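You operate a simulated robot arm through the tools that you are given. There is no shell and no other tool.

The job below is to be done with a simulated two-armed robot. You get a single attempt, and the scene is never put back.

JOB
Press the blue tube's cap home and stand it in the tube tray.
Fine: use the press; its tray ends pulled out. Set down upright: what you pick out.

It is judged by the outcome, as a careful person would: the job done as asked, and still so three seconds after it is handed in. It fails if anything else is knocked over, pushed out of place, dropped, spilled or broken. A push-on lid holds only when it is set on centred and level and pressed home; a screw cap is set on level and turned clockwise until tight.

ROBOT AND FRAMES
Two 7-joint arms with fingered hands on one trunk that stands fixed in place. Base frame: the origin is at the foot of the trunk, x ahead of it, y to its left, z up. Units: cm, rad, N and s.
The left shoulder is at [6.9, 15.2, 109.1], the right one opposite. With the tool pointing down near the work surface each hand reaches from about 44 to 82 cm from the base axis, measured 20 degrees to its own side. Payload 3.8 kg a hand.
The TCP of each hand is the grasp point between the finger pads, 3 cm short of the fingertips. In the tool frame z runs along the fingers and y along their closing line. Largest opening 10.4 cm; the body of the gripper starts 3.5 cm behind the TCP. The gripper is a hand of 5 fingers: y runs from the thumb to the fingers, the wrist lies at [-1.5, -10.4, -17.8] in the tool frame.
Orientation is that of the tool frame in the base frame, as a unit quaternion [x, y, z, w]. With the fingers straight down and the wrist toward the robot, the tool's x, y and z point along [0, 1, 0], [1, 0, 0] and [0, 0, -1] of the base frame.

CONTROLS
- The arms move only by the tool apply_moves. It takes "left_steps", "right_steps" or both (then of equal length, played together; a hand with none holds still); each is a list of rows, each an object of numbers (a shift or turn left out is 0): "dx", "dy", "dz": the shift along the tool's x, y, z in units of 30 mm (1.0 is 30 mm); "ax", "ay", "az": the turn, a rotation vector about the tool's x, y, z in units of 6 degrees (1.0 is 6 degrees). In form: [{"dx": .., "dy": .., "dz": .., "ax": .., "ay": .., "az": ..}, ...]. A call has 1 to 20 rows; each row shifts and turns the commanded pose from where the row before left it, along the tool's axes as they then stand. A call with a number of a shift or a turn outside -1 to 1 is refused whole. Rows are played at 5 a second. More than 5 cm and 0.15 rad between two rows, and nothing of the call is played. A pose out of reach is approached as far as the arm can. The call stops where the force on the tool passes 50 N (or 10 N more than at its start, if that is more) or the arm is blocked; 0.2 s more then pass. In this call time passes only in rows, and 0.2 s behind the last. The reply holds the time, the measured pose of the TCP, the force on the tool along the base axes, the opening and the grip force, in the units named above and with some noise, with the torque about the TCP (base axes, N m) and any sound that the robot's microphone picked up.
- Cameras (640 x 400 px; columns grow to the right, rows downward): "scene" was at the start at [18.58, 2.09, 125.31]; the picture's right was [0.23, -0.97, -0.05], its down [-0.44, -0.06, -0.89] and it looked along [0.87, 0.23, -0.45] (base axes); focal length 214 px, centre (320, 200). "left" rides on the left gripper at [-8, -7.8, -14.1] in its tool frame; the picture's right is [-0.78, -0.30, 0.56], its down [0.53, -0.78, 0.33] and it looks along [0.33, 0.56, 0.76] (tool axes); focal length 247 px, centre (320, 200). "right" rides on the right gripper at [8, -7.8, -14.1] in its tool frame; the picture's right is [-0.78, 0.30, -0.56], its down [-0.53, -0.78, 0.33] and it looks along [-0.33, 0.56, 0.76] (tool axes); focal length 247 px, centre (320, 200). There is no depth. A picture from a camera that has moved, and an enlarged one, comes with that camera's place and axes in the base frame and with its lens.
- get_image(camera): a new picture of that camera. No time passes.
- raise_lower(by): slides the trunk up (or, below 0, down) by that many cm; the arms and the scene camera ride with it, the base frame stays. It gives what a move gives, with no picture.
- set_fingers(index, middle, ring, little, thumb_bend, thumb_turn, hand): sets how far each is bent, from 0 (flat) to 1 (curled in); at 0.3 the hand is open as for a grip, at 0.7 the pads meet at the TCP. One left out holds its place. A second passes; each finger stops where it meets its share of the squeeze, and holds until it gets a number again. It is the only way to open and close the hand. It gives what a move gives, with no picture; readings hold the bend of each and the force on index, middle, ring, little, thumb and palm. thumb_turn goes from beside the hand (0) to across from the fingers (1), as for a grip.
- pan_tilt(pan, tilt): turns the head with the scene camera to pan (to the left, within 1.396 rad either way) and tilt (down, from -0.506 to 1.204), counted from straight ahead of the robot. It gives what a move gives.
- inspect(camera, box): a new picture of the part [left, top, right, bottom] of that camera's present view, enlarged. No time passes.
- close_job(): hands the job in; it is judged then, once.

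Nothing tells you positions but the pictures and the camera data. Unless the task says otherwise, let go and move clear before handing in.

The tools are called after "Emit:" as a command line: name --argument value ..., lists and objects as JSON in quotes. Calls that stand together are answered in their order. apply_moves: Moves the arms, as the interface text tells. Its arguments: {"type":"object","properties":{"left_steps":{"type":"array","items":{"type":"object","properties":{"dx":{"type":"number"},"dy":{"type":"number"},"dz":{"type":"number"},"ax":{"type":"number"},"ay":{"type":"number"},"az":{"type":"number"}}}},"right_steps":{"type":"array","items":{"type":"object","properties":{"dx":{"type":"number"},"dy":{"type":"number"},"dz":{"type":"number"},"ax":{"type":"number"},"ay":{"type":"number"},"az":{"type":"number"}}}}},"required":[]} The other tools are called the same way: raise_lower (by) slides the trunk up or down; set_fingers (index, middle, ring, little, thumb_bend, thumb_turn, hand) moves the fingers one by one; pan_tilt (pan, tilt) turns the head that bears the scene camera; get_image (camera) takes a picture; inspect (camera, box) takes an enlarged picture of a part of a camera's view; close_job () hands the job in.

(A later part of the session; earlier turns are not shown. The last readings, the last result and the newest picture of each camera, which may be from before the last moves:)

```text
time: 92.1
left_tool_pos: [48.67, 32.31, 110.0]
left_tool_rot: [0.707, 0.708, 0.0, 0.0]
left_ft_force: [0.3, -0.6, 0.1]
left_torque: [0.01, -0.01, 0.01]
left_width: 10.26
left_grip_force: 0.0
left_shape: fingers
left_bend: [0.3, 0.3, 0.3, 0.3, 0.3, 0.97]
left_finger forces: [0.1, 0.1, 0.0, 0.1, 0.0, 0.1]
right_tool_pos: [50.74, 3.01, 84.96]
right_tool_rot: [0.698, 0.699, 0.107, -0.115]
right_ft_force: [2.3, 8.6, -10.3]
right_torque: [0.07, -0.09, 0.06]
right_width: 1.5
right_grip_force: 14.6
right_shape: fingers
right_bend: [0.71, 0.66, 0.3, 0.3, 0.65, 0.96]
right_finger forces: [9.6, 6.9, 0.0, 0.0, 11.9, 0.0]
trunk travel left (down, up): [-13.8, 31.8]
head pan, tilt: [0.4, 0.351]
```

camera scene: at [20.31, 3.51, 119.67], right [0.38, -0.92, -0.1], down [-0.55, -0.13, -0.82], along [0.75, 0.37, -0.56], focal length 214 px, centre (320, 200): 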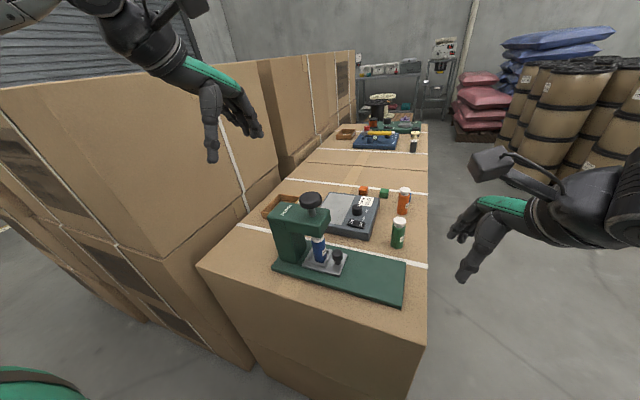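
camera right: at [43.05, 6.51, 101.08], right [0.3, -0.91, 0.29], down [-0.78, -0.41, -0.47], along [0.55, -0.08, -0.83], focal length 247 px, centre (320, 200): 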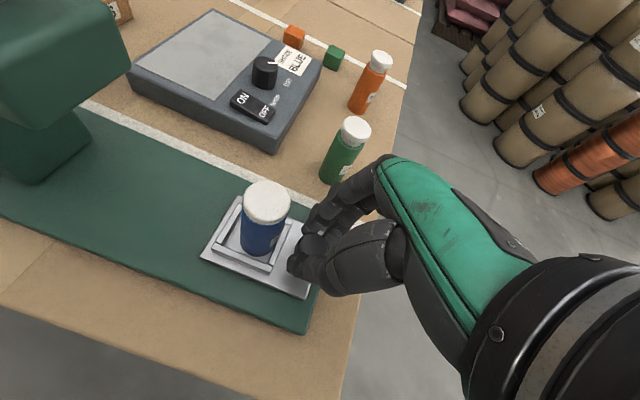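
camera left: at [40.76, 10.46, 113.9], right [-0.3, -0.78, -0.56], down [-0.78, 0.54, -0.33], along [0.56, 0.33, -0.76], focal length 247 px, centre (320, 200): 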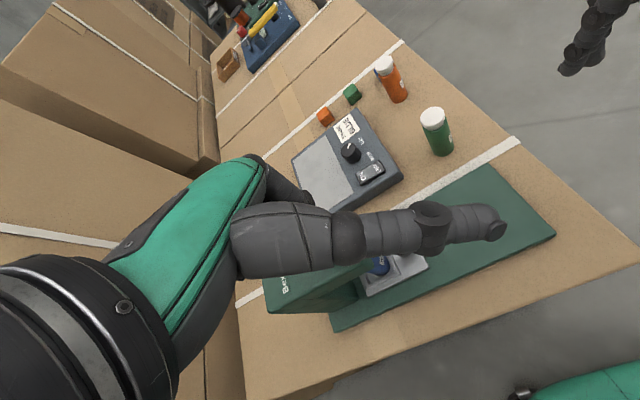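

The tray is at its fully-out stop. I'll ease off, release, and retreat the right hand.

Emit:
apply_moves --right_steps '[{"dx": 0.06, "dz": 0.0}]'

Emit:
set_fingers --hand "right" --index 0.45 --middle 0.45 --thumb_bend 0.36

Emit:
apply_moves --right_steps '[{"dz": -0.3}, {"dz": -0.5}, {"dz": -0.6}, {"dz": -0.6}, {"dz": -0.6}, {"dx": -0.4, "dz": -0.6}, {"dx": -0.6, "dz": -0.6}, {"dx": -0.7, "dz": -0.5}, {"dx": -0.7, "dz": -0.5}, {"dx": -0.7, "dz": -0.4}, {"dx": -0.7, "dz": -0.4}, {"dx": -0.7, "dz": -0.4}]'

Emit:
get_image --camera "scene"

Emit:
inspect --camera "scene" --box '[330, 220, 420, 300]'

Emit:
get_image --camera "left"

```text
time: 92.5
left_tool_pos: [48.69, 32.31, 110.1]
left_tool_rot: [0.708, 0.707, 0.0, -0.001]
left_ft_force: [0.5, -1.1, -0.1]
left_torque: [0.0, 0.05, -0.01]
left_width: 10.24
left_grip_force: 0.0
left_shape: fingers
left_bend: [0.3, 0.3, 0.3, 0.3, 0.3, 0.97]
left_finger forces: [0.0, 0.0, 0.1, 0.0, 0.0, 0.0]
right_tool_pos: [50.75, 2.99, 85.02]
right_tool_rot: [0.699, 0.698, 0.106, -0.115]
right_ft_force: [1.2, 4.6, -9.0]
right_torque: [0.03, -0.03, 0.05]
right_width: 1.51
right_grip_force: 14.4
right_shape: fingers
right_bend: [0.71, 0.66, 0.3, 0.3, 0.65, 0.96]
right_finger forces: [8.9, 7.6, 0.0, 0.1, 12.0, 0.1]
trunk travel left (down, up): [-13.8, 31.8]
head pan, tilt: [0.4, 0.351]
```

```text
time: 93.5
left_tool_pos: [48.53, 32.25, 110.27]
left_tool_rot: [0.708, 0.706, 0.0, -0.001]
left_ft_force: [-0.9, -0.2, -0.6]
left_torque: [-0.01, 0.01, 0.04]
left_width: 10.3
left_grip_force: 0.2
left_shape: fingers
left_bend: [0.3, 0.3, 0.3, 0.3, 0.3, 0.97]
left_finger forces: [0.1, 0.0, 0.0, 0.1, 0.0, 0.0]
right_tool_pos: [50.61, 3.11, 85.03]
right_tool_rot: [0.699, 0.698, 0.107, -0.114]
right_ft_force: [0.2, -0.7, 0.0]
right_torque: [-0.04, 0.01, 0.0]
right_width: 7.58
right_grip_force: 0.1
right_shape: fingers
right_bend: [0.45, 0.45, 0.3, 0.3, 0.36, 0.97]
right_finger forces: [0.0, 0.0, 0.0, 0.0, 0.1, 0.0]
trunk travel left (down, up): [-13.8, 31.8]
head pan, tilt: [0.4, 0.351]
```

```text
time: 96.1
left_tool_pos: [48.63, 32.04, 110.16]
left_tool_rot: [0.708, 0.706, 0.0, 0.0]
left_ft_force: [0.0, 0.6, -0.2]
left_torque: [0.01, -0.01, 0.01]
left_width: 10.26
left_grip_force: 0.1
left_shape: fingers
left_bend: [0.3, 0.3, 0.3, 0.3, 0.3, 0.97]
left_finger forces: [0.0, 0.0, 0.0, 0.0, 0.0, 0.0]
right_tool_pos: [50.83, -15.48, 97.93]
right_tool_rot: [0.698, 0.698, 0.107, -0.115]
right_ft_force: [0.0, -0.3, 0.1]
right_torque: [0.02, -0.01, 0.01]
right_width: 7.64
right_grip_force: 0.1
right_shape: fingers
right_bend: [0.45, 0.45, 0.3, 0.3, 0.36, 0.97]
right_finger forces: [0.1, 0.0, 0.0, 0.1, 0.0, 0.0]
trunk travel left (down, up): [-13.8, 31.8]
head pan, tilt: [0.4, 0.351]
```

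```text
taken
camera scene: at [20.27, 3.45, 119.68], right [0.38, -0.92, -0.1], down [-0.55, -0.13, -0.82], along [0.75, 0.37, -0.56], focal length 214 px, centre (320, 200)
```

scene: 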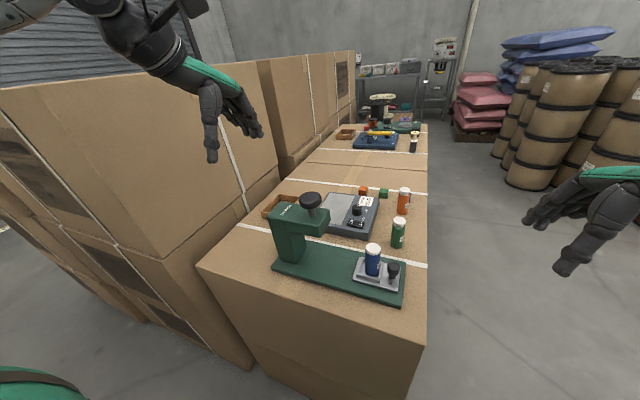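

```text
5.00 times, centred on (375, 260) of scene
camera zoom: at [20.27, 3.45, 119.68], right [0.38, -0.92, -0.1], down [-0.55, -0.13, -0.82], along [0.75, 0.37, -0.56], focal length 1072 px, centre (45, -100)
```

zoom: 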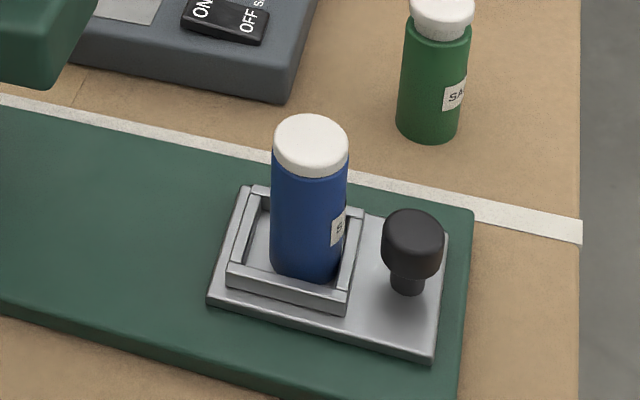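

```text
taken
camera left: at [40.69, 24.26, 124.28], right [-0.3, -0.78, -0.56], down [-0.78, 0.54, -0.33], along [0.56, 0.33, -0.76], focal length 247 px, centre (320, 200)
```

left: 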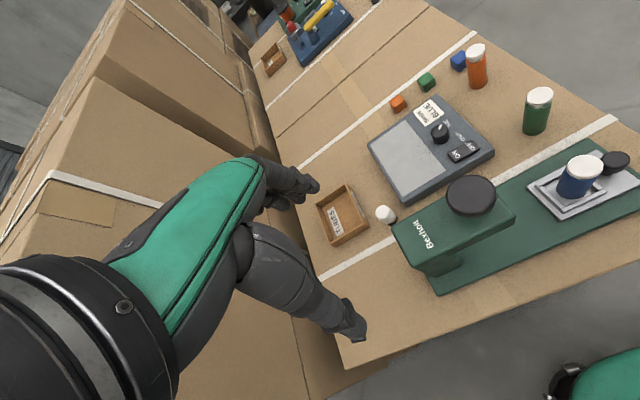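

The tray is fully out, and the blue cap is clearly seated: no neck shows, unlike the green and orange tubes. Next the left hand will take the tube to the TUBES tray, so I'll measure the tube and tray.

Emit:
inspect --camera "left" --box '[510, 130, 640, 230]'

Emit:
inspect --camera "left" --box '[300, 170, 410, 260]'

Emit:
inspect --camera "scene" --box '[250, 180, 340, 260]'

```text
4.00 times, centred on (575, 180) of left
camera zoom: at [40.69, 24.26, 124.28], right [-0.3, -0.78, -0.56], down [-0.78, 0.54, -0.33], along [0.56, 0.33, -0.76], focal length 988 px, centre (-700, 280)
```

zoom: 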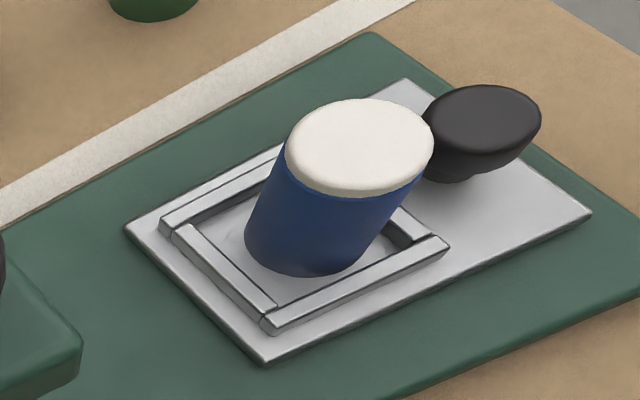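

```text
4.44 times, centred on (355, 215) of left
camera zoom: at [40.69, 24.26, 124.28], right [-0.3, -0.78, -0.56], down [-0.78, 0.54, -0.33], along [0.56, 0.33, -0.76], focal length 1098 px, centre (164, 133)
```

zoom: 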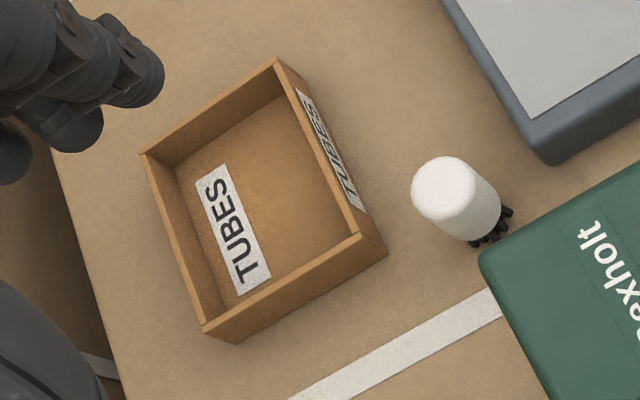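

```text
5.00 times, centred on (295, 220) of scene
camera zoom: at [20.27, 3.45, 119.68], right [0.38, -0.92, -0.1], down [-0.55, -0.13, -0.82], along [0.75, 0.37, -0.56], focal length 1072 px, centre (445, 100)
```

zoom: 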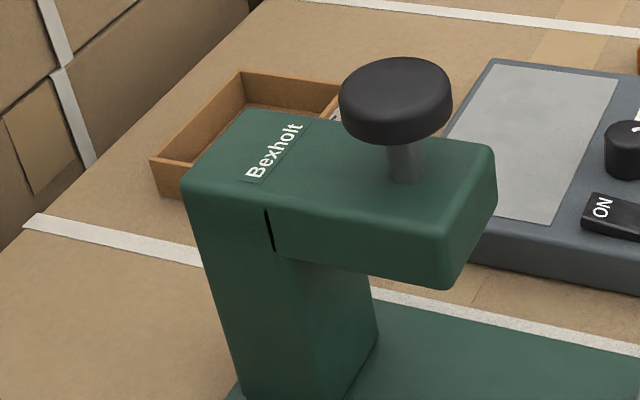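

Blue tube at (50.4, 8.15), with its cap top now at z ≈ 87.4, about 0.4 cm lower than before. The TUBES tray centre is about (67.4, 40.5), rim z ≈ 80.5. I'll bring the open left hand over the tube.

Emit:
apply_moves --left_steps '[{"dx": -0.5, "dy": 0.05}, {"dx": -0.75, "dy": 0.055}, {"dx": -0.75, "dy": 0.055}, {"dx": -0.75, "dy": 0.055}, {"dx": -0.75, "dy": 0.055}, {"dx": -0.75, "dy": 0.055}, {"dx": -0.75, "dy": 0.055}, {"dx": -0.75, "dy": 0.055}, {"dx": -0.75, "dy": 0.055}, {"dx": -0.75, "dy": 0.055}, {"dx": -0.75, "dy": 0.055}, {"dz": 0.5}, {"dz": 0.6}, {"dz": 0.6}, {"dz": 0.6}, {"dz": 0.6}, {"dz": 0.6}, {"dz": 0.5}]'

Emit:
get_image --camera "left"

Emit:
get_image --camera "scene"

```text
time: 99.9
left_tool_pos: [50.42, 8.11, 98.33]
left_tool_rot: [0.707, 0.707, 0.0, -0.001]
left_ft_force: [-0.2, -1.0, -0.2]
left_torque: [-0.01, 0.0, 0.03]
left_width: 10.28
left_grip_force: 0.1
left_shape: fingers
left_bend: [0.3, 0.3, 0.3, 0.3, 0.3, 0.97]
left_finger forces: [0.0, 0.0, 0.0, 0.1, 0.0, 0.0]
right_tool_pos: [50.92, -15.43, 97.96]
right_tool_rot: [0.699, 0.698, 0.107, -0.114]
right_ft_force: [-0.1, 0.2, 0.1]
right_torque: [-0.01, 0.03, 0.0]
right_width: 7.6
right_grip_force: 0.0
right_shape: fingers
right_bend: [0.45, 0.45, 0.3, 0.3, 0.36, 0.97]
right_finger forces: [0.0, 0.1, 0.0, 0.1, 0.0, 0.1]
trunk travel left (down, up): [-13.8, 31.8]
head pan, tilt: [0.4, 0.351]
```

```text
taken
camera left: at [42.52, 0.29, 112.26], right [-0.3, -0.78, -0.56], down [-0.78, 0.54, -0.33], along [0.56, 0.33, -0.76], focal length 247 px, centre (320, 200)
```

left: 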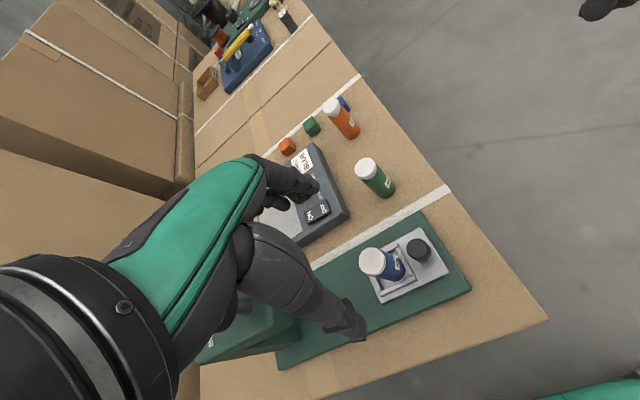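

```text
taken
camera scene: at [20.34, 3.5, 119.66], right [0.38, -0.92, -0.1], down [-0.55, -0.13, -0.82], along [0.75, 0.37, -0.56], focal length 214 px, centre (320, 200)
```

scene: 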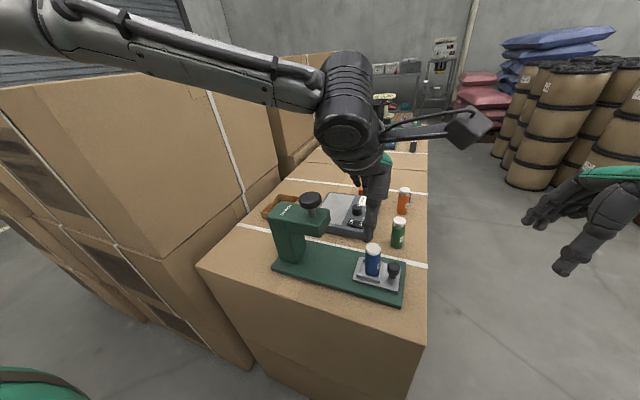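

Emit:
apply_moves --left_steps '[{"dx": -0.02, "dz": 0.5}, {"dz": 0.5}, {"dz": 0.5}, {"dz": 0.5}]'

Emit:
inspect --camera "left" --box '[220, 140, 440, 350]'

Emit:
inspect --camera "scene" --box '[320, 170, 420, 300]'

Emit:
get_image --camera "right"

```text
time: 100.9
left_tool_pos: [50.44, 8.09, 92.08]
left_tool_rot: [0.707, 0.707, -0.001, -0.001]
left_ft_force: [1.0, 0.2, -0.5]
left_torque: [0.0, -0.01, -0.02]
left_width: 10.28
left_grip_force: 0.0
left_shape: fingers
left_bend: [0.3, 0.3, 0.3, 0.3, 0.3, 0.97]
left_finger forces: [0.0, 0.0, 0.0, 0.1, 0.0, 0.0]
right_tool_pos: [50.96, -15.45, 97.99]
right_tool_rot: [0.699, 0.698, 0.106, -0.115]
right_ft_force: [0.3, -0.1, 0.1]
right_torque: [0.0, 0.04, 0.0]
right_width: 7.64
right_grip_force: 0.1
right_shape: fingers
right_bend: [0.45, 0.45, 0.3, 0.3, 0.36, 0.97]
right_finger forces: [0.0, 0.1, 0.0, 0.1, 0.1, 0.0]
trunk travel left (down, up): [-13.8, 31.8]
head pan, tilt: [0.4, 0.351]
```

```text
1.90 times, centred on (330, 245) of left
camera zoom: at [42.54, 0.23, 106.2], right [-0.3, -0.78, -0.56], down [-0.78, 0.54, -0.33], along [0.56, 0.33, -0.76], focal length 470 px, centre (301, 114)
```

zoom: 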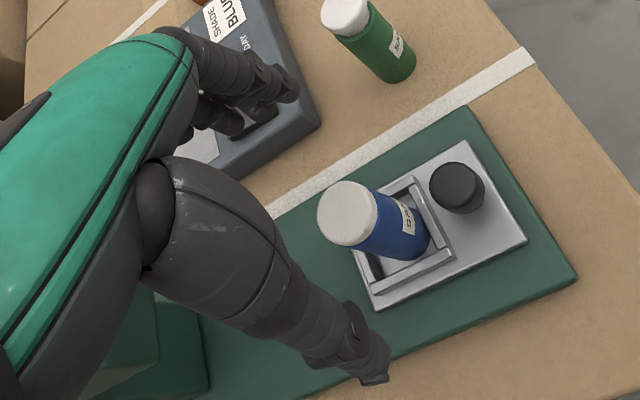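

```text
3.08 times, centred on (370, 235) of scene
camera zoom: at [20.35, 3.51, 119.65], right [0.38, -0.92, -0.1], down [-0.55, -0.13, -0.82], along [0.75, 0.37, -0.56], focal length 660 px, centre (166, 92)
```

zoom: 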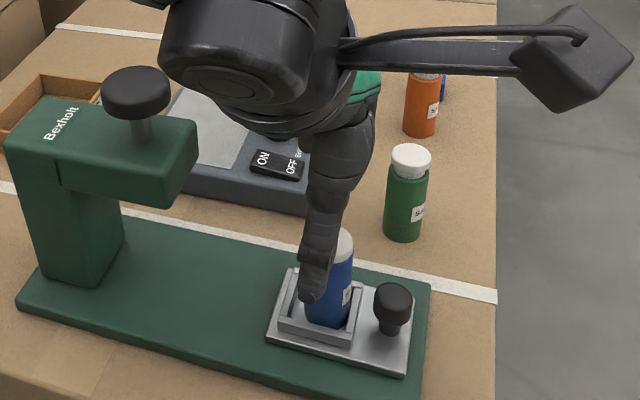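

```text
taken
camera right: at [43.22, -12.13, 114.0], right [0.3, -0.91, 0.29], down [-0.78, -0.41, -0.47], along [0.55, -0.08, -0.83], focal length 247 px, centre (320, 200)
```

right: 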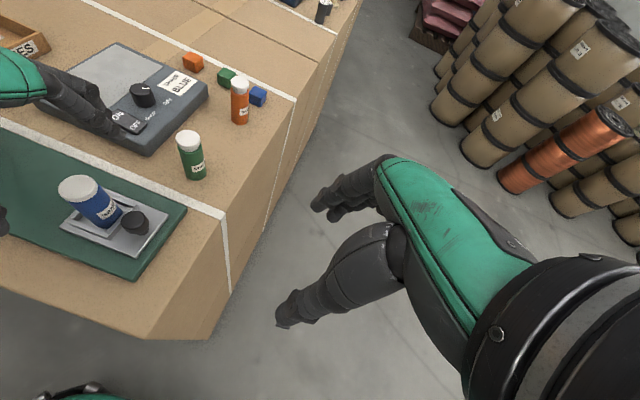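

Emit:
apply_moves --left_steps '[{"dx": -0.02, "dy": -0.02, "dz": 0.4}, {"dz": 0.4}, {"dz": 0.4}, {"dz": 0.4}, {"dz": 0.38}]'

Emit:
inspect --camera "left" --box '[220, 140, 440, 350]'

Emit:
inspect --camera "scene" --box '[330, 200, 420, 300]'

Emit:
inspect --camera "right" --box '[0, 40, 230, 300]'

```text
time: 102.1
left_tool_pos: [50.26, 8.02, 86.21]
left_tool_rot: [0.708, 0.706, 0.0, 0.0]
left_ft_force: [0.0, -0.3, -0.7]
left_torque: [0.03, 0.01, 0.0]
left_width: 10.27
left_grip_force: 0.2
left_shape: fingers
left_bend: [0.3, 0.3, 0.3, 0.3, 0.3, 0.97]
left_finger forces: [0.0, 0.0, 0.1, 0.0, 0.0, 0.1]
right_tool_pos: [50.95, -15.43, 97.99]
right_tool_rot: [0.698, 0.699, 0.106, -0.116]
right_ft_force: [0.0, 0.0, 0.0]
right_torque: [0.01, -0.02, 0.02]
right_width: 7.6
right_grip_force: 0.0
right_shape: fingers
right_bend: [0.45, 0.45, 0.3, 0.3, 0.36, 0.97]
right_finger forces: [0.0, 0.0, 0.0, 0.1, 0.1, 0.0]
trunk travel left (down, up): [-13.8, 31.8]
head pan, tilt: [0.4, 0.351]
```

```text
1.90 times, centred on (330, 245) of left
camera zoom: at [42.45, 0.18, 100.29], right [-0.3, -0.78, -0.56], down [-0.78, 0.54, -0.33], along [0.56, 0.33, -0.76], focal length 470 px, centre (301, 114)
```

zoom: 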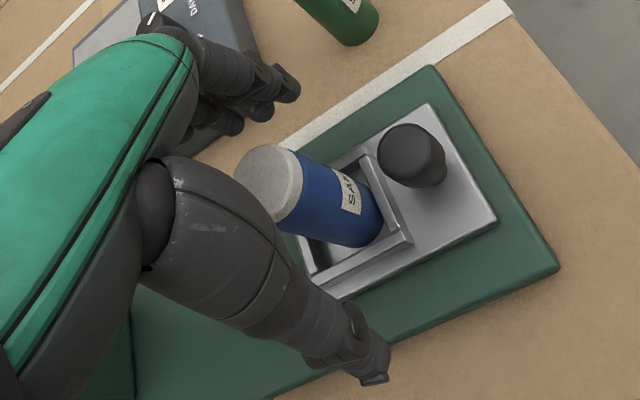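

```text
4.00 times, centred on (375, 250) of scene
camera zoom: at [20.34, 3.51, 119.66], right [0.38, -0.92, -0.1], down [-0.55, -0.13, -0.82], along [0.75, 0.37, -0.56], focal length 858 px, centre (100, 0)
```

zoom: 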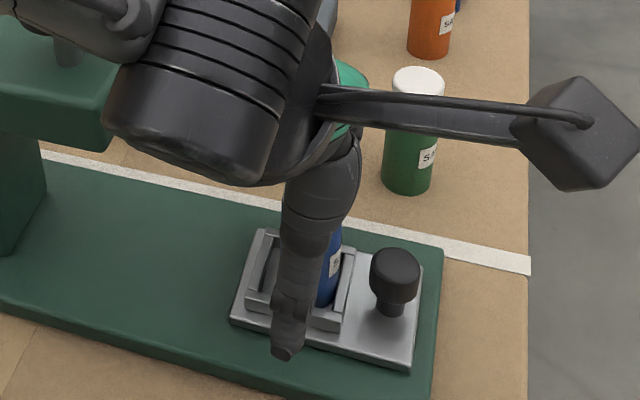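

```text
1.54 times, centred on (115, 170) of right
camera zoom: at [43.21, -12.13, 114.0], right [0.3, -0.91, 0.29], down [-0.78, -0.41, -0.47], along [0.55, -0.08, -0.83], focal length 380 px, centre (635, 246)
```

zoom: 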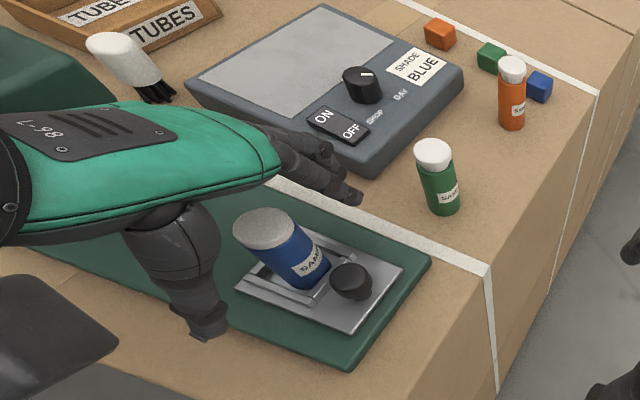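

The left hand straddles the tube nicely, with no contacts. Closing thumb, index and middle in stages.

Emit:
set_fingers --hand "left" --index 0.55 --middle 0.55 --thumb_bend 0.54

Emit:
inspect --camera "right" --box '[40, 100, 160, 220]'

Emit:
inspect --camera "left" --box '[260, 170, 400, 320]'

```text
time: 103.1
left_tool_pos: [50.29, 8.0, 86.31]
left_tool_rot: [0.708, 0.706, 0.0, 0.001]
left_ft_force: [0.4, -0.3, -0.2]
left_torque: [-0.01, 0.01, 0.01]
left_width: 4.07
left_grip_force: 0.0
left_shape: fingers
left_bend: [0.55, 0.55, 0.3, 0.3, 0.54, 1.0]
left_finger forces: [0.1, 0.0, 0.0, 0.0, 0.0, 0.1]
right_tool_pos: [50.87, -15.41, 97.92]
right_tool_rot: [0.699, 0.698, 0.107, -0.114]
right_ft_force: [-0.9, -0.4, 0.1]
right_torque: [-0.02, 0.04, -0.01]
right_width: 7.59
right_grip_force: 0.1
right_shape: fingers
right_bend: [0.45, 0.45, 0.3, 0.3, 0.36, 0.97]
right_finger forces: [0.0, 0.0, 0.0, 0.0, 0.0, 0.1]
trunk travel left (down, up): [-13.8, 31.8]
head pan, tilt: [0.4, 0.351]
```

```text
3.33 times, centred on (100, 160) of right
camera zoom: at [43.18, -12.14, 114.02], right [0.3, -0.91, 0.29], down [-0.78, -0.41, -0.47], along [0.55, -0.08, -0.83], focal length 823 px, centre (1053, 333)
```

zoom: 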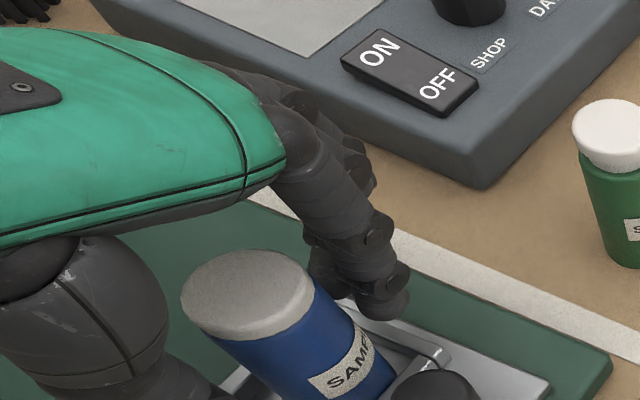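

```text
2.67 times, centred on (330, 245) of left
camera zoom: at [42.44, 0.18, 100.31], right [-0.3, -0.78, -0.56], down [-0.78, 0.54, -0.33], along [0.56, 0.33, -0.76], focal length 659 px, centre (293, 80)
```

zoom: 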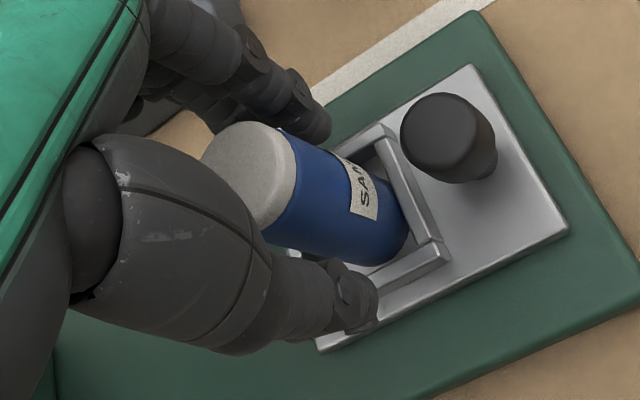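

Emit:
set_fingers --hand "left" --index 0.74 --middle 0.74 --thumb_bend 0.74

Emit:
inspect --camera "right" --box '[40, 100, 160, 220]'

Emit:
inspect --camera "left" --box '[260, 170, 400, 320]'

```text
time: 104.1
left_tool_pos: [50.2, 7.97, 86.23]
left_tool_rot: [0.708, 0.707, 0.0, 0.0]
left_ft_force: [1.6, 0.0, -0.7]
left_torque: [-0.01, -0.08, 0.01]
left_width: 2.33
left_grip_force: 16.5
left_shape: fingers
left_bend: [0.71, 0.65, 0.3, 0.3, 0.6, 1.0]
left_finger forces: [8.8, 8.2, 0.1, 0.0, 15.3, 0.0]
right_tool_pos: [50.95, -15.37, 98.12]
right_tool_rot: [0.699, 0.698, 0.107, -0.115]
right_ft_force: [0.1, 0.0, 0.1]
right_torque: [0.02, 0.02, -0.02]
right_width: 7.61
right_grip_force: 0.1
right_shape: fingers
right_bend: [0.45, 0.45, 0.3, 0.3, 0.36, 0.97]
right_finger forces: [0.0, 0.1, 0.0, 0.1, 0.0, 0.1]
trunk travel left (down, up): [-13.8, 31.8]
head pan, tilt: [0.4, 0.351]
```

```text
3.33 times, centred on (100, 160) of right
camera zoom: at [43.21, -12.14, 114.01], right [0.3, -0.91, 0.29], down [-0.78, -0.41, -0.47], along [0.55, -0.08, -0.83], focal length 823 px, centre (1053, 333)
```

zoom: 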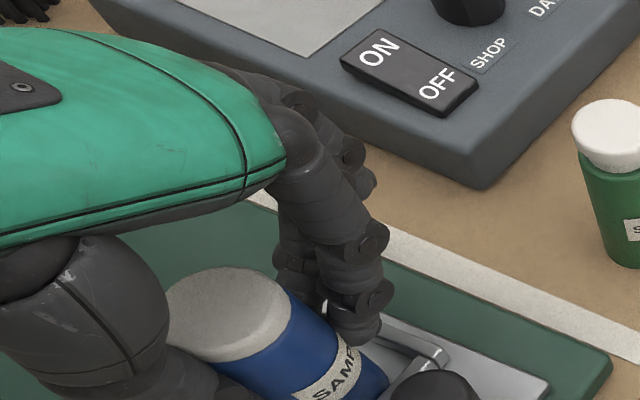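

```text
2.67 times, centred on (330, 245) of left
camera zoom: at [42.46, 0.18, 100.3], right [-0.3, -0.78, -0.56], down [-0.78, 0.54, -0.33], along [0.56, 0.33, -0.76], focal length 659 px, centre (293, 80)
```

zoom: 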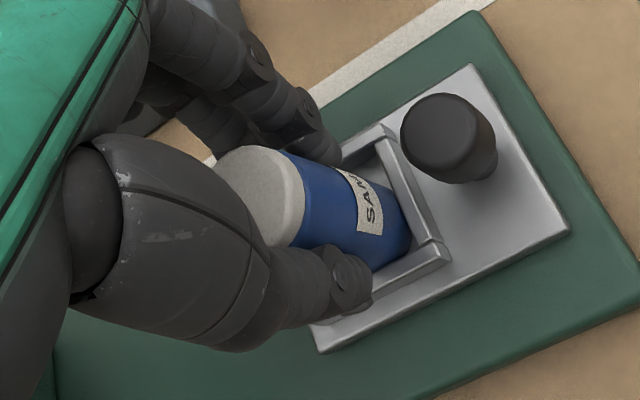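

Gripped (16.5 N). Lifting slowly out of the pocket, watching that the tray stays put.

Emit:
apply_moves --left_steps '[{"dz": -0.1}, {"dz": -0.15}, {"dz": -0.2}, {"dz": -0.25}]'

Emit:
inspect --camera "right" --box '[20, 80, 200, 260]'

Emit:
inspect --camera "scene" --box '[330, 200, 420, 300]'

```text
time: 105.1
left_tool_pos: [50.13, 8.11, 88.42]
left_tool_rot: [0.708, 0.706, -0.001, 0.0]
left_ft_force: [0.7, 0.0, -1.4]
left_torque: [-0.01, 0.01, 0.04]
left_width: 2.36
left_grip_force: 15.7
left_shape: fingers
left_bend: [0.71, 0.65, 0.3, 0.3, 0.6, 1.0]
left_finger forces: [8.6, 7.5, 0.1, 0.1, 15.7, 0.0]
right_tool_pos: [50.82, -15.42, 98.0]
right_tool_rot: [0.699, 0.698, 0.107, -0.114]
right_ft_force: [-0.1, 1.1, 0.0]
right_torque: [-0.03, 0.0, -0.02]
right_width: 7.61
right_grip_force: 0.0
right_shape: fingers
right_bend: [0.45, 0.45, 0.3, 0.3, 0.36, 0.97]
right_finger forces: [0.0, 0.0, 0.0, 0.0, 0.0, 0.1]
trunk travel left (down, up): [-13.8, 31.8]
head pan, tilt: [0.4, 0.351]
```

```text
2.22 times, centred on (110, 170) of right
camera zoom: at [43.17, -12.14, 114.02], right [0.3, -0.91, 0.29], down [-0.78, -0.41, -0.47], along [0.55, -0.08, -0.83], focal length 549 px, centre (787, 267)
```

zoom: 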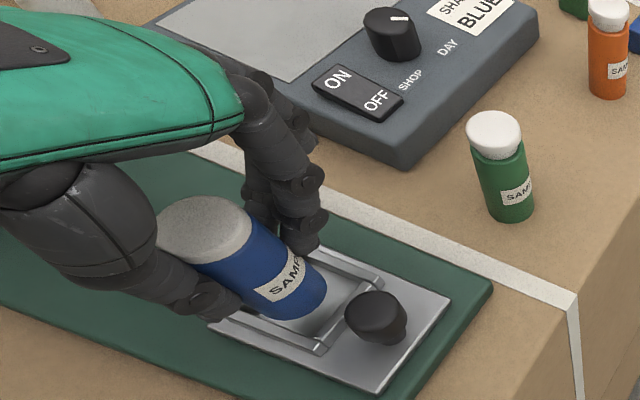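

```text
4.00 times, centred on (375, 250) of scene
camera zoom: at [20.3, 3.5, 119.67], right [0.38, -0.92, -0.1], down [-0.55, -0.13, -0.82], along [0.75, 0.37, -0.56], focal length 858 px, centre (100, 0)
```

zoom: 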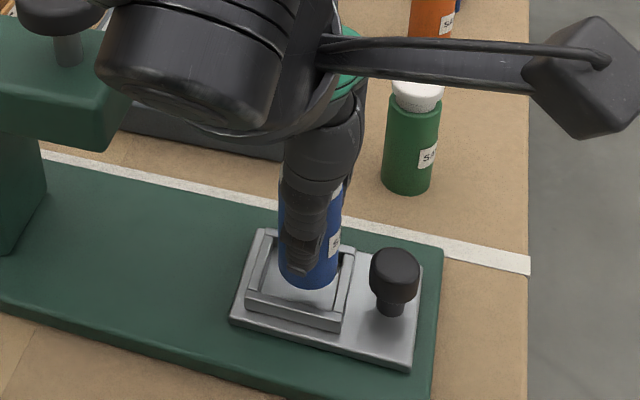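

Tray stayed in place. Raising well above the press, then carrying the tube over to the TUBES tray.

Emit:
apply_moves --left_steps '[{"dz": -0.4}, {"dz": -0.6}, {"dz": -0.7}, {"dz": -0.7}, {"dz": -0.7}, {"dz": -0.7}, {"dz": -0.7}, {"dz": -0.7}, {"dz": -0.6}]'

Emit:
apply_moves --left_steps '[{"dx": 0.4, "dy": 0.2}, {"dx": 0.6, "dy": 0.3}, {"dx": 0.72, "dy": 0.36}, {"dx": 0.72, "dy": 0.36}, {"dx": 0.72, "dy": 0.36}, {"dx": 0.72, "dy": 0.36}, {"dx": 0.72, "dy": 0.36}, {"dx": 0.72, "dy": 0.36}, {"dx": 0.72, "dy": 0.36}, {"dx": 0.72, "dy": 0.36}, {"dx": 0.72, "dy": 0.36}, {"dx": 0.72, "dy": 0.36}, {"dx": 0.72, "dy": 0.36}, {"dx": 0.72, "dy": 0.36}, {"dx": 0.6, "dy": 0.3}, {"dx": 0.48, "dy": 0.24}]'

Emit:
pan_tilt --pan 0.6 --tilt 0.25

Emit:
get_image --camera "scene"

Emit:
get_image --camera "left"

```text
time: 107.1
left_tool_pos: [50.23, 8.01, 105.71]
left_tool_rot: [0.708, 0.706, 0.001, 0.0]
left_ft_force: [0.5, -0.4, -1.6]
left_torque: [-0.07, 0.02, -0.03]
left_width: 2.32
left_grip_force: 15.6
left_shape: fingers
left_bend: [0.71, 0.65, 0.3, 0.3, 0.6, 1.0]
left_finger forces: [8.8, 7.5, 0.0, 0.0, 15.7, 0.0]
right_tool_pos: [50.92, -15.5, 97.95]
right_tool_rot: [0.699, 0.698, 0.107, -0.114]
right_ft_force: [0.4, 0.1, 0.1]
right_torque: [-0.02, 0.01, 0.0]
right_width: 7.6
right_grip_force: 0.0
right_shape: fingers
right_bend: [0.45, 0.45, 0.3, 0.3, 0.36, 0.97]
right_finger forces: [0.0, 0.0, 0.0, 0.0, 0.0, 0.0]
trunk travel left (down, up): [-13.8, 31.8]
head pan, tilt: [0.4, 0.351]
```

```text
time: 110.5
left_tool_pos: [66.39, 40.31, 105.7]
left_tool_rot: [0.707, 0.707, -0.001, -0.002]
left_ft_force: [-0.4, 0.0, -1.5]
left_torque: [0.0, 0.02, -0.01]
left_width: 2.31
left_grip_force: 16.2
left_shape: fingers
left_bend: [0.71, 0.65, 0.3, 0.3, 0.6, 1.0]
left_finger forces: [8.8, 7.7, 0.0, 0.1, 15.6, 0.0]
right_tool_pos: [50.91, -15.4, 98.07]
right_tool_rot: [0.699, 0.697, 0.105, -0.115]
right_ft_force: [0.3, 0.5, 0.2]
right_torque: [-0.01, 0.01, -0.03]
right_width: 7.66
right_grip_force: 0.1
right_shape: fingers
right_bend: [0.45, 0.45, 0.3, 0.3, 0.36, 0.97]
right_finger forces: [0.1, 0.0, 0.0, 0.0, 0.1, 0.0]
trunk travel left (down, up): [-13.8, 31.8]
head pan, tilt: [0.4, 0.351]
```

```text
time: 111.2
left_tool_pos: [66.36, 40.17, 105.64]
left_tool_rot: [0.708, 0.706, 0.0, 0.001]
left_ft_force: [0.5, 0.2, -1.6]
left_torque: [0.02, 0.0, -0.03]
left_width: 2.32
left_grip_force: 16.6
left_shape: fingers
left_bend: [0.71, 0.65, 0.3, 0.3, 0.6, 1.0]
left_finger forces: [8.8, 7.7, 0.0, 0.0, 15.7, 0.0]
right_tool_pos: [50.8, -15.41, 97.96]
right_tool_rot: [0.699, 0.698, 0.106, -0.115]
right_ft_force: [-0.4, 0.1, -0.6]
right_torque: [0.0, -0.03, 0.03]
right_width: 7.63
right_grip_force: 0.2
right_shape: fingers
right_bend: [0.45, 0.45, 0.3, 0.3, 0.36, 0.97]
right_finger forces: [0.1, 0.0, 0.0, 0.1, 0.1, 0.0]
trunk travel left (down, up): [-13.8, 31.8]
head pan, tilt: [0.6, 0.25]
```

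```text
taken
camera scene: at [19.73, 5.16, 120.8], right [0.54, -0.83, -0.15], down [-0.45, -0.14, -0.88], along [0.71, 0.55, -0.45], focal length 214 px, centre (320, 200)
```

scene: 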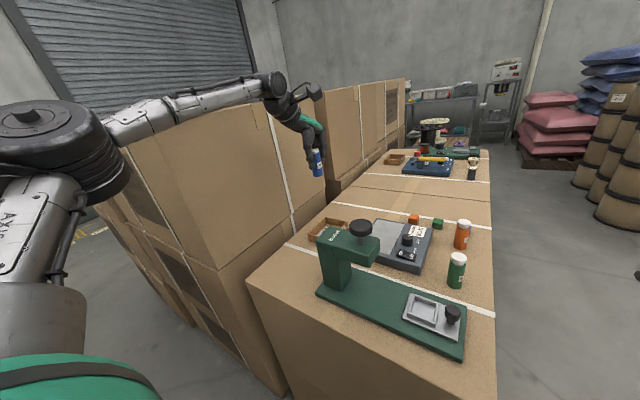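

```text
taken
camera left: at [58.55, 32.29, 119.78], right [-0.3, -0.78, -0.56], down [-0.78, 0.54, -0.33], along [0.56, 0.33, -0.76], focal length 247 px, centre (320, 200)
```

left: 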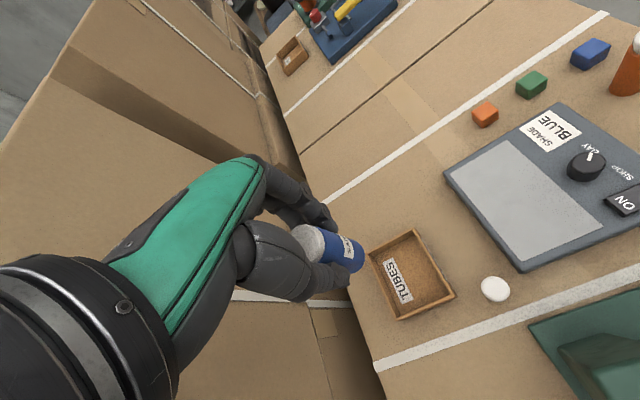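

The tube is above the TUBES tray. I'll check its tilt and position before lowering.

Emit:
inspect --camera "left" --box '[280, 200, 480, 330]'

Emit:
inspect --camera "scene" --box '[285, 120, 345, 190]'

Emit:
inspect --camera "scene" --box '[280, 190, 380, 270]'

```text
3.08 times, centred on (380, 265) of left
camera zoom: at [58.55, 32.29, 119.78], right [-0.3, -0.78, -0.56], down [-0.78, 0.54, -0.33], along [0.56, 0.33, -0.76], focal length 760 px, centre (135, 0)
```

zoom: 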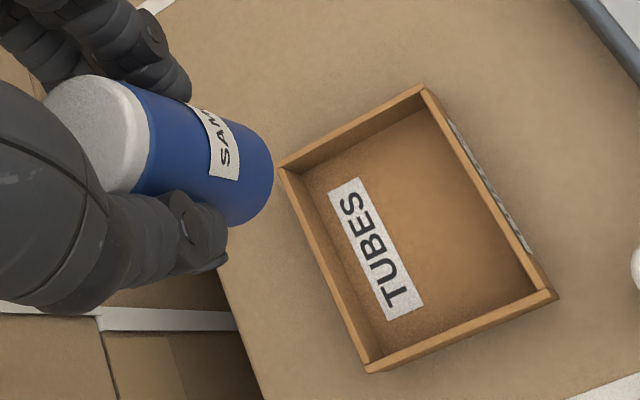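

```text
5.71 times, centred on (315, 155) of scene
camera zoom: at [19.73, 5.16, 120.8], right [0.54, -0.83, -0.15], down [-0.45, -0.14, -0.88], along [0.71, 0.55, -0.45], focal length 1226 px, centre (349, 457)
```

zoom: 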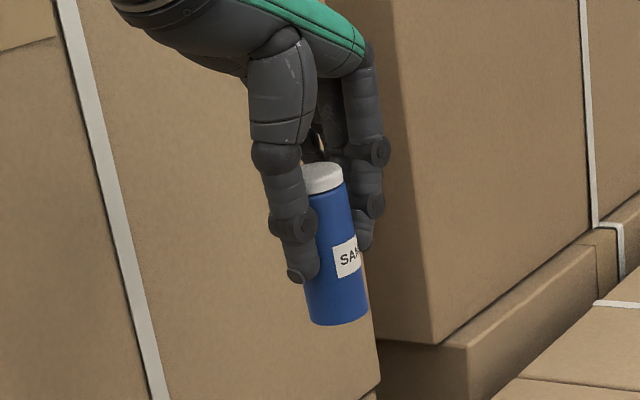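

```text
5.00 times, centred on (330, 230) of scene
camera zoom: at [19.73, 5.16, 120.8], right [0.54, -0.83, -0.15], down [-0.45, -0.14, -0.88], along [0.71, 0.55, -0.45], focal length 1072 px, centre (270, 50)
```

zoom: 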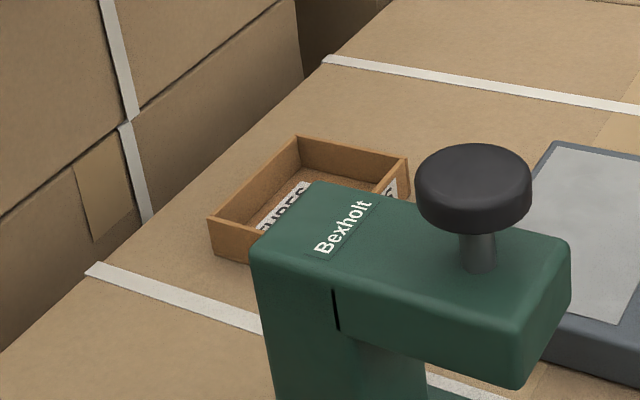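

The tube hangs nearly vertical (within about 2–3°) and is inside the tray's footprint. Lowering to just above the tray rim.

Emit:
apply_moves --left_steps '[{"dz": 0.4, "dy": 0.05}, {"dz": 0.6, "dy": 0.05}, {"dz": 0.6, "dy": 0.05}, {"dz": 0.6}, {"dz": 0.6}, {"dz": 0.6}, {"dz": 0.6}, {"dz": 0.5}, {"dz": 0.4}]'

Emit:
inspect --camera "left" --box '[240, 160, 440, 330]'

Emit:
inspect --camera "scene" --box '[280, 160, 380, 270]'

```text
time: 113.2
left_tool_pos: [66.83, 40.14, 91.04]
left_tool_rot: [0.708, 0.706, 0.0, 0.001]
left_ft_force: [-0.5, -0.7, -1.0]
left_torque: [-0.04, 0.01, -0.01]
left_width: 2.33
left_grip_force: 16.2
left_shape: fingers
left_bend: [0.71, 0.65, 0.3, 0.3, 0.6, 1.0]
left_finger forces: [8.9, 7.7, 0.0, 0.0, 15.5, 0.1]
right_tool_pos: [50.89, -15.37, 98.03]
right_tool_rot: [0.699, 0.698, 0.107, -0.115]
right_ft_force: [0.2, 0.3, 0.7]
right_torque: [0.01, 0.03, 0.0]
right_width: 7.64
right_grip_force: 0.1
right_shape: fingers
right_bend: [0.45, 0.45, 0.3, 0.3, 0.36, 0.97]
right_finger forces: [0.0, 0.1, 0.0, 0.1, 0.1, 0.1]
trunk travel left (down, up): [-13.8, 31.8]
head pan, tilt: [0.6, 0.25]
```

```text
2.35 times, centred on (340, 245) of left
camera zoom: at [59.02, 32.33, 105.06], right [-0.3, -0.78, -0.56], down [-0.78, 0.54, -0.33], along [0.56, 0.33, -0.76], focal length 581 px, centre (273, 94)
```

zoom: 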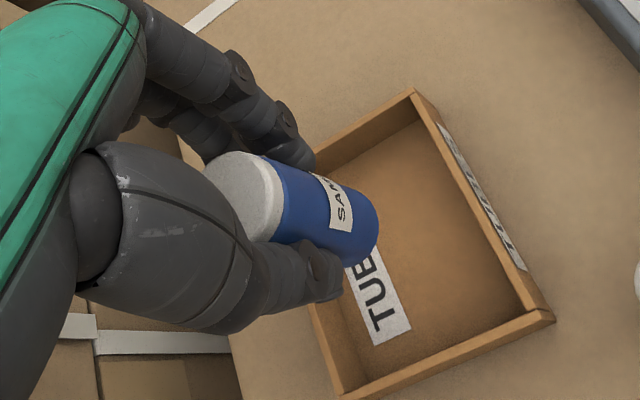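

```text
3.64 times, centred on (330, 215) of scene
camera zoom: at [19.75, 5.18, 120.8], right [0.55, -0.83, -0.15], down [-0.45, -0.14, -0.88], along [0.71, 0.55, -0.45], focal length 780 px, centre (284, 146)
```

zoom: 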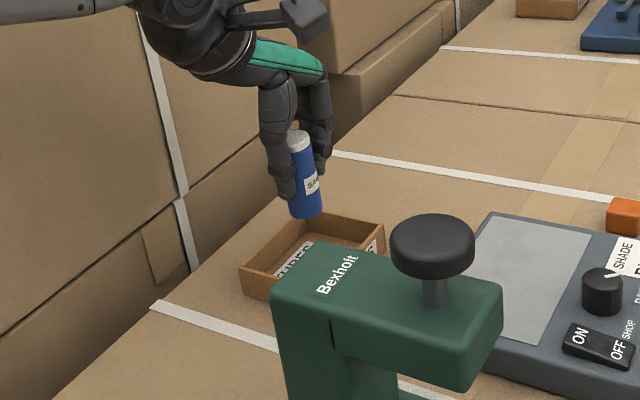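

Emit:
apply_moves --left_steps '[{"dz": 0.4}, {"dz": 0.4}, {"dz": 0.4}, {"dz": 0.3}]'

Emit:
inspect --camera "left" --box '[240, 160, 440, 330]'

Emit:
inspect --camera "scene" --box '[290, 180, 360, 250]'

```text
time: 114.2
left_tool_pos: [66.67, 40.27, 86.62]
left_tool_rot: [0.708, 0.706, -0.001, -0.001]
left_ft_force: [-0.4, 0.1, -0.8]
left_torque: [0.02, 0.0, 0.04]
left_width: 2.33
left_grip_force: 16.4
left_shape: fingers
left_bend: [0.71, 0.65, 0.3, 0.3, 0.6, 1.0]
left_finger forces: [8.9, 7.7, 0.1, 0.1, 15.6, 0.1]
right_tool_pos: [50.95, -15.37, 97.93]
right_tool_rot: [0.698, 0.699, 0.106, -0.116]
right_ft_force: [0.4, -1.0, -0.4]
right_torque: [0.01, 0.03, 0.01]
right_width: 7.6
right_grip_force: 0.1
right_shape: fingers
right_bend: [0.45, 0.45, 0.3, 0.3, 0.36, 0.97]
right_finger forces: [0.0, 0.0, 0.0, 0.0, 0.0, 0.1]
trunk travel left (down, up): [-13.8, 31.8]
head pan, tilt: [0.6, 0.25]
```

```text
2.35 times, centred on (340, 245) of left
camera zoom: at [58.98, 32.34, 100.55], right [-0.3, -0.78, -0.56], down [-0.78, 0.54, -0.33], along [0.56, 0.33, -0.76], focal length 581 px, centre (273, 94)
```

zoom: 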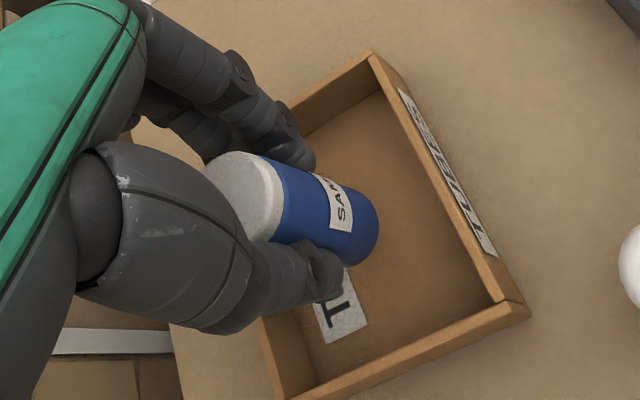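

```text
5.71 times, centred on (325, 215) of scene
camera zoom: at [19.75, 5.18, 120.8], right [0.55, -0.83, -0.15], down [-0.45, -0.14, -0.88], along [0.71, 0.55, -0.45], focal length 1226 px, centre (291, 114)
```

zoom: 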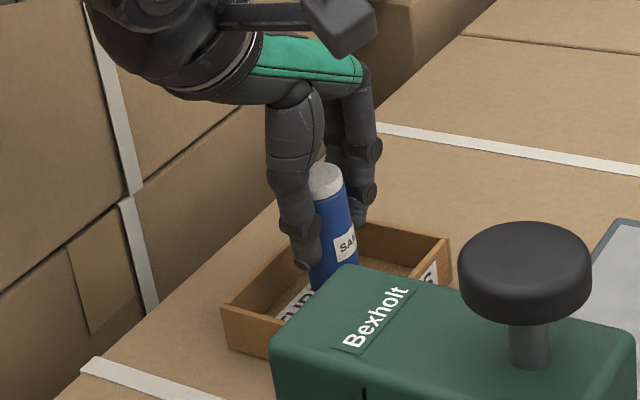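

Emit:
apply_moves --left_steps '[{"dz": 0.12}, {"dz": 0.12}, {"dz": 0.1}]'

Emit:
apply_moves --left_steps '[{"dz": 0.06}, {"dz": 0.06}]'

Emit:
inspect --camera "scene" --box '[290, 180, 360, 250]'

Emit:
inspect --camera "left" --box '[240, 160, 440, 330]'

```text
time: 115.0
left_tool_pos: [66.79, 40.19, 85.44]
left_tool_rot: [0.708, 0.706, 0.0, 0.0]
left_ft_force: [-1.5, -0.5, -0.2]
left_torque: [0.01, 0.0, -0.02]
left_width: 2.34
left_grip_force: 16.2
left_shape: fingers
left_bend: [0.71, 0.65, 0.3, 0.3, 0.6, 1.0]
left_finger forces: [8.9, 7.6, 0.0, 0.0, 15.6, 0.0]
right_tool_pos: [50.93, -15.36, 98.09]
right_tool_rot: [0.699, 0.698, 0.107, -0.114]
right_ft_force: [0.2, 0.2, 0.3]
right_torque: [0.0, 0.01, -0.04]
right_width: 7.62
right_grip_force: 0.0
right_shape: fingers
right_bend: [0.45, 0.45, 0.3, 0.3, 0.36, 0.97]
right_finger forces: [0.0, 0.0, 0.0, 0.1, 0.1, 0.1]
trunk travel left (down, up): [-13.8, 31.8]
head pan, tilt: [0.6, 0.25]
```

```text
time: 115.6
left_tool_pos: [66.74, 40.12, 85.24]
left_tool_rot: [0.708, 0.706, 0.0, 0.0]
left_ft_force: [-0.1, -0.9, -1.5]
left_torque: [0.01, 0.02, -0.02]
left_width: 2.32
left_grip_force: 15.7
left_shape: fingers
left_bend: [0.71, 0.65, 0.3, 0.3, 0.6, 1.0]
left_finger forces: [9.0, 7.7, 0.0, 0.0, 15.6, 0.0]
right_tool_pos: [50.78, -15.34, 97.94]
right_tool_rot: [0.699, 0.698, 0.106, -0.114]
right_ft_force: [-0.1, -0.6, -0.3]
right_torque: [0.0, -0.01, 0.0]
right_width: 7.62
right_grip_force: 0.0
right_shape: fingers
right_bend: [0.45, 0.45, 0.3, 0.3, 0.36, 0.97]
right_finger forces: [0.0, 0.1, 0.0, 0.1, 0.1, 0.1]
trunk travel left (down, up): [-13.8, 31.8]
head pan, tilt: [0.6, 0.25]
```

```text
5.71 times, centred on (325, 215) of scene
camera zoom: at [19.74, 5.17, 120.8], right [0.55, -0.83, -0.15], down [-0.45, -0.14, -0.88], along [0.71, 0.55, -0.45], focal length 1226 px, centre (291, 114)
```

zoom: 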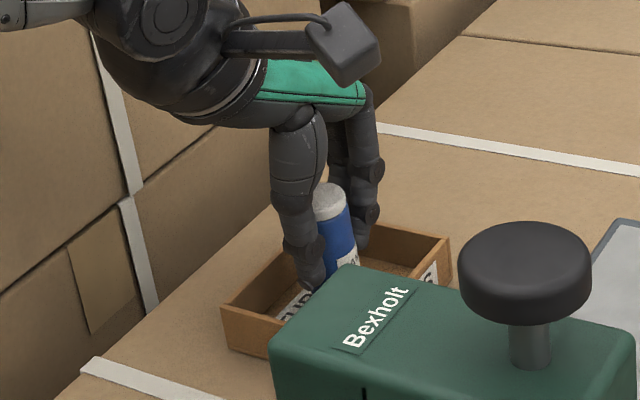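

```text
2.35 times, centred on (340, 245) of left
camera zoom: at [58.96, 32.33, 99.24], right [-0.3, -0.78, -0.56], down [-0.78, 0.54, -0.33], along [0.56, 0.33, -0.76], focal length 581 px, centre (273, 94)
```

zoom: 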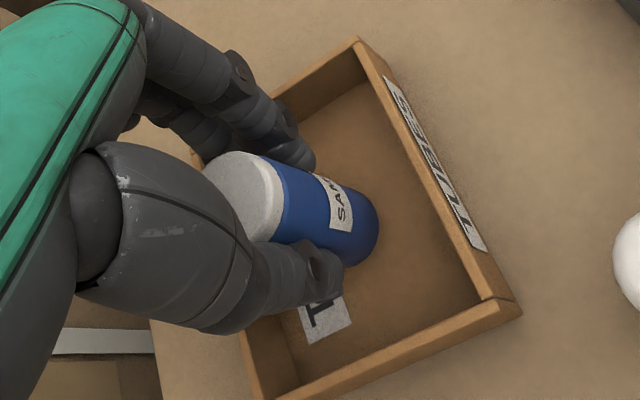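

Emit:
apply_moves --left_steps '[{"dz": 0.06}, {"dz": 0.06}]'

Emit:
apply_moves --left_steps '[{"dz": 0.05}, {"dz": 0.05}]'

```text
time: 116.2
left_tool_pos: [66.82, 40.19, 84.84]
left_tool_rot: [0.708, 0.706, 0.0, 0.0]
left_ft_force: [-0.9, 0.4, -0.1]
left_torque: [-0.02, 0.01, 0.0]
left_width: 2.31
left_grip_force: 15.8
left_shape: fingers
left_bend: [0.71, 0.65, 0.3, 0.3, 0.6, 1.0]
left_finger forces: [9.0, 7.7, 0.1, 0.0, 15.6, 0.1]
right_tool_pos: [50.93, -15.48, 98.07]
right_tool_rot: [0.699, 0.698, 0.108, -0.114]
right_ft_force: [0.0, 1.0, 0.0]
right_torque: [0.04, 0.01, 0.02]
right_width: 7.63
right_grip_force: 0.1
right_shape: fingers
right_bend: [0.45, 0.45, 0.3, 0.3, 0.36, 0.97]
right_finger forces: [0.1, 0.0, 0.1, 0.1, 0.1, 0.1]
trunk travel left (down, up): [-13.8, 31.8]
head pan, tilt: [0.6, 0.25]
```

```text
time: 116.8
left_tool_pos: [66.87, 40.22, 84.54]
left_tool_rot: [0.708, 0.706, 0.0, 0.0]
left_ft_force: [-1.1, 0.3, -0.9]
left_torque: [0.03, 0.02, 0.0]
left_width: 2.32
left_grip_force: 16.2
left_shape: fingers
left_bend: [0.71, 0.65, 0.3, 0.3, 0.6, 1.0]
left_finger forces: [8.9, 7.6, 0.1, 0.1, 15.5, 0.0]
right_tool_pos: [50.82, -15.36, 97.96]
right_tool_rot: [0.698, 0.699, 0.107, -0.114]
right_ft_force: [0.0, -0.5, 0.9]
right_torque: [0.0, -0.01, 0.0]
right_width: 7.61
right_grip_force: 0.0
right_shape: fingers
right_bend: [0.45, 0.45, 0.3, 0.3, 0.36, 0.97]
right_finger forces: [0.0, 0.0, 0.0, 0.0, 0.0, 0.1]
trunk travel left (down, up): [-13.8, 31.8]
head pan, tilt: [0.6, 0.25]
```

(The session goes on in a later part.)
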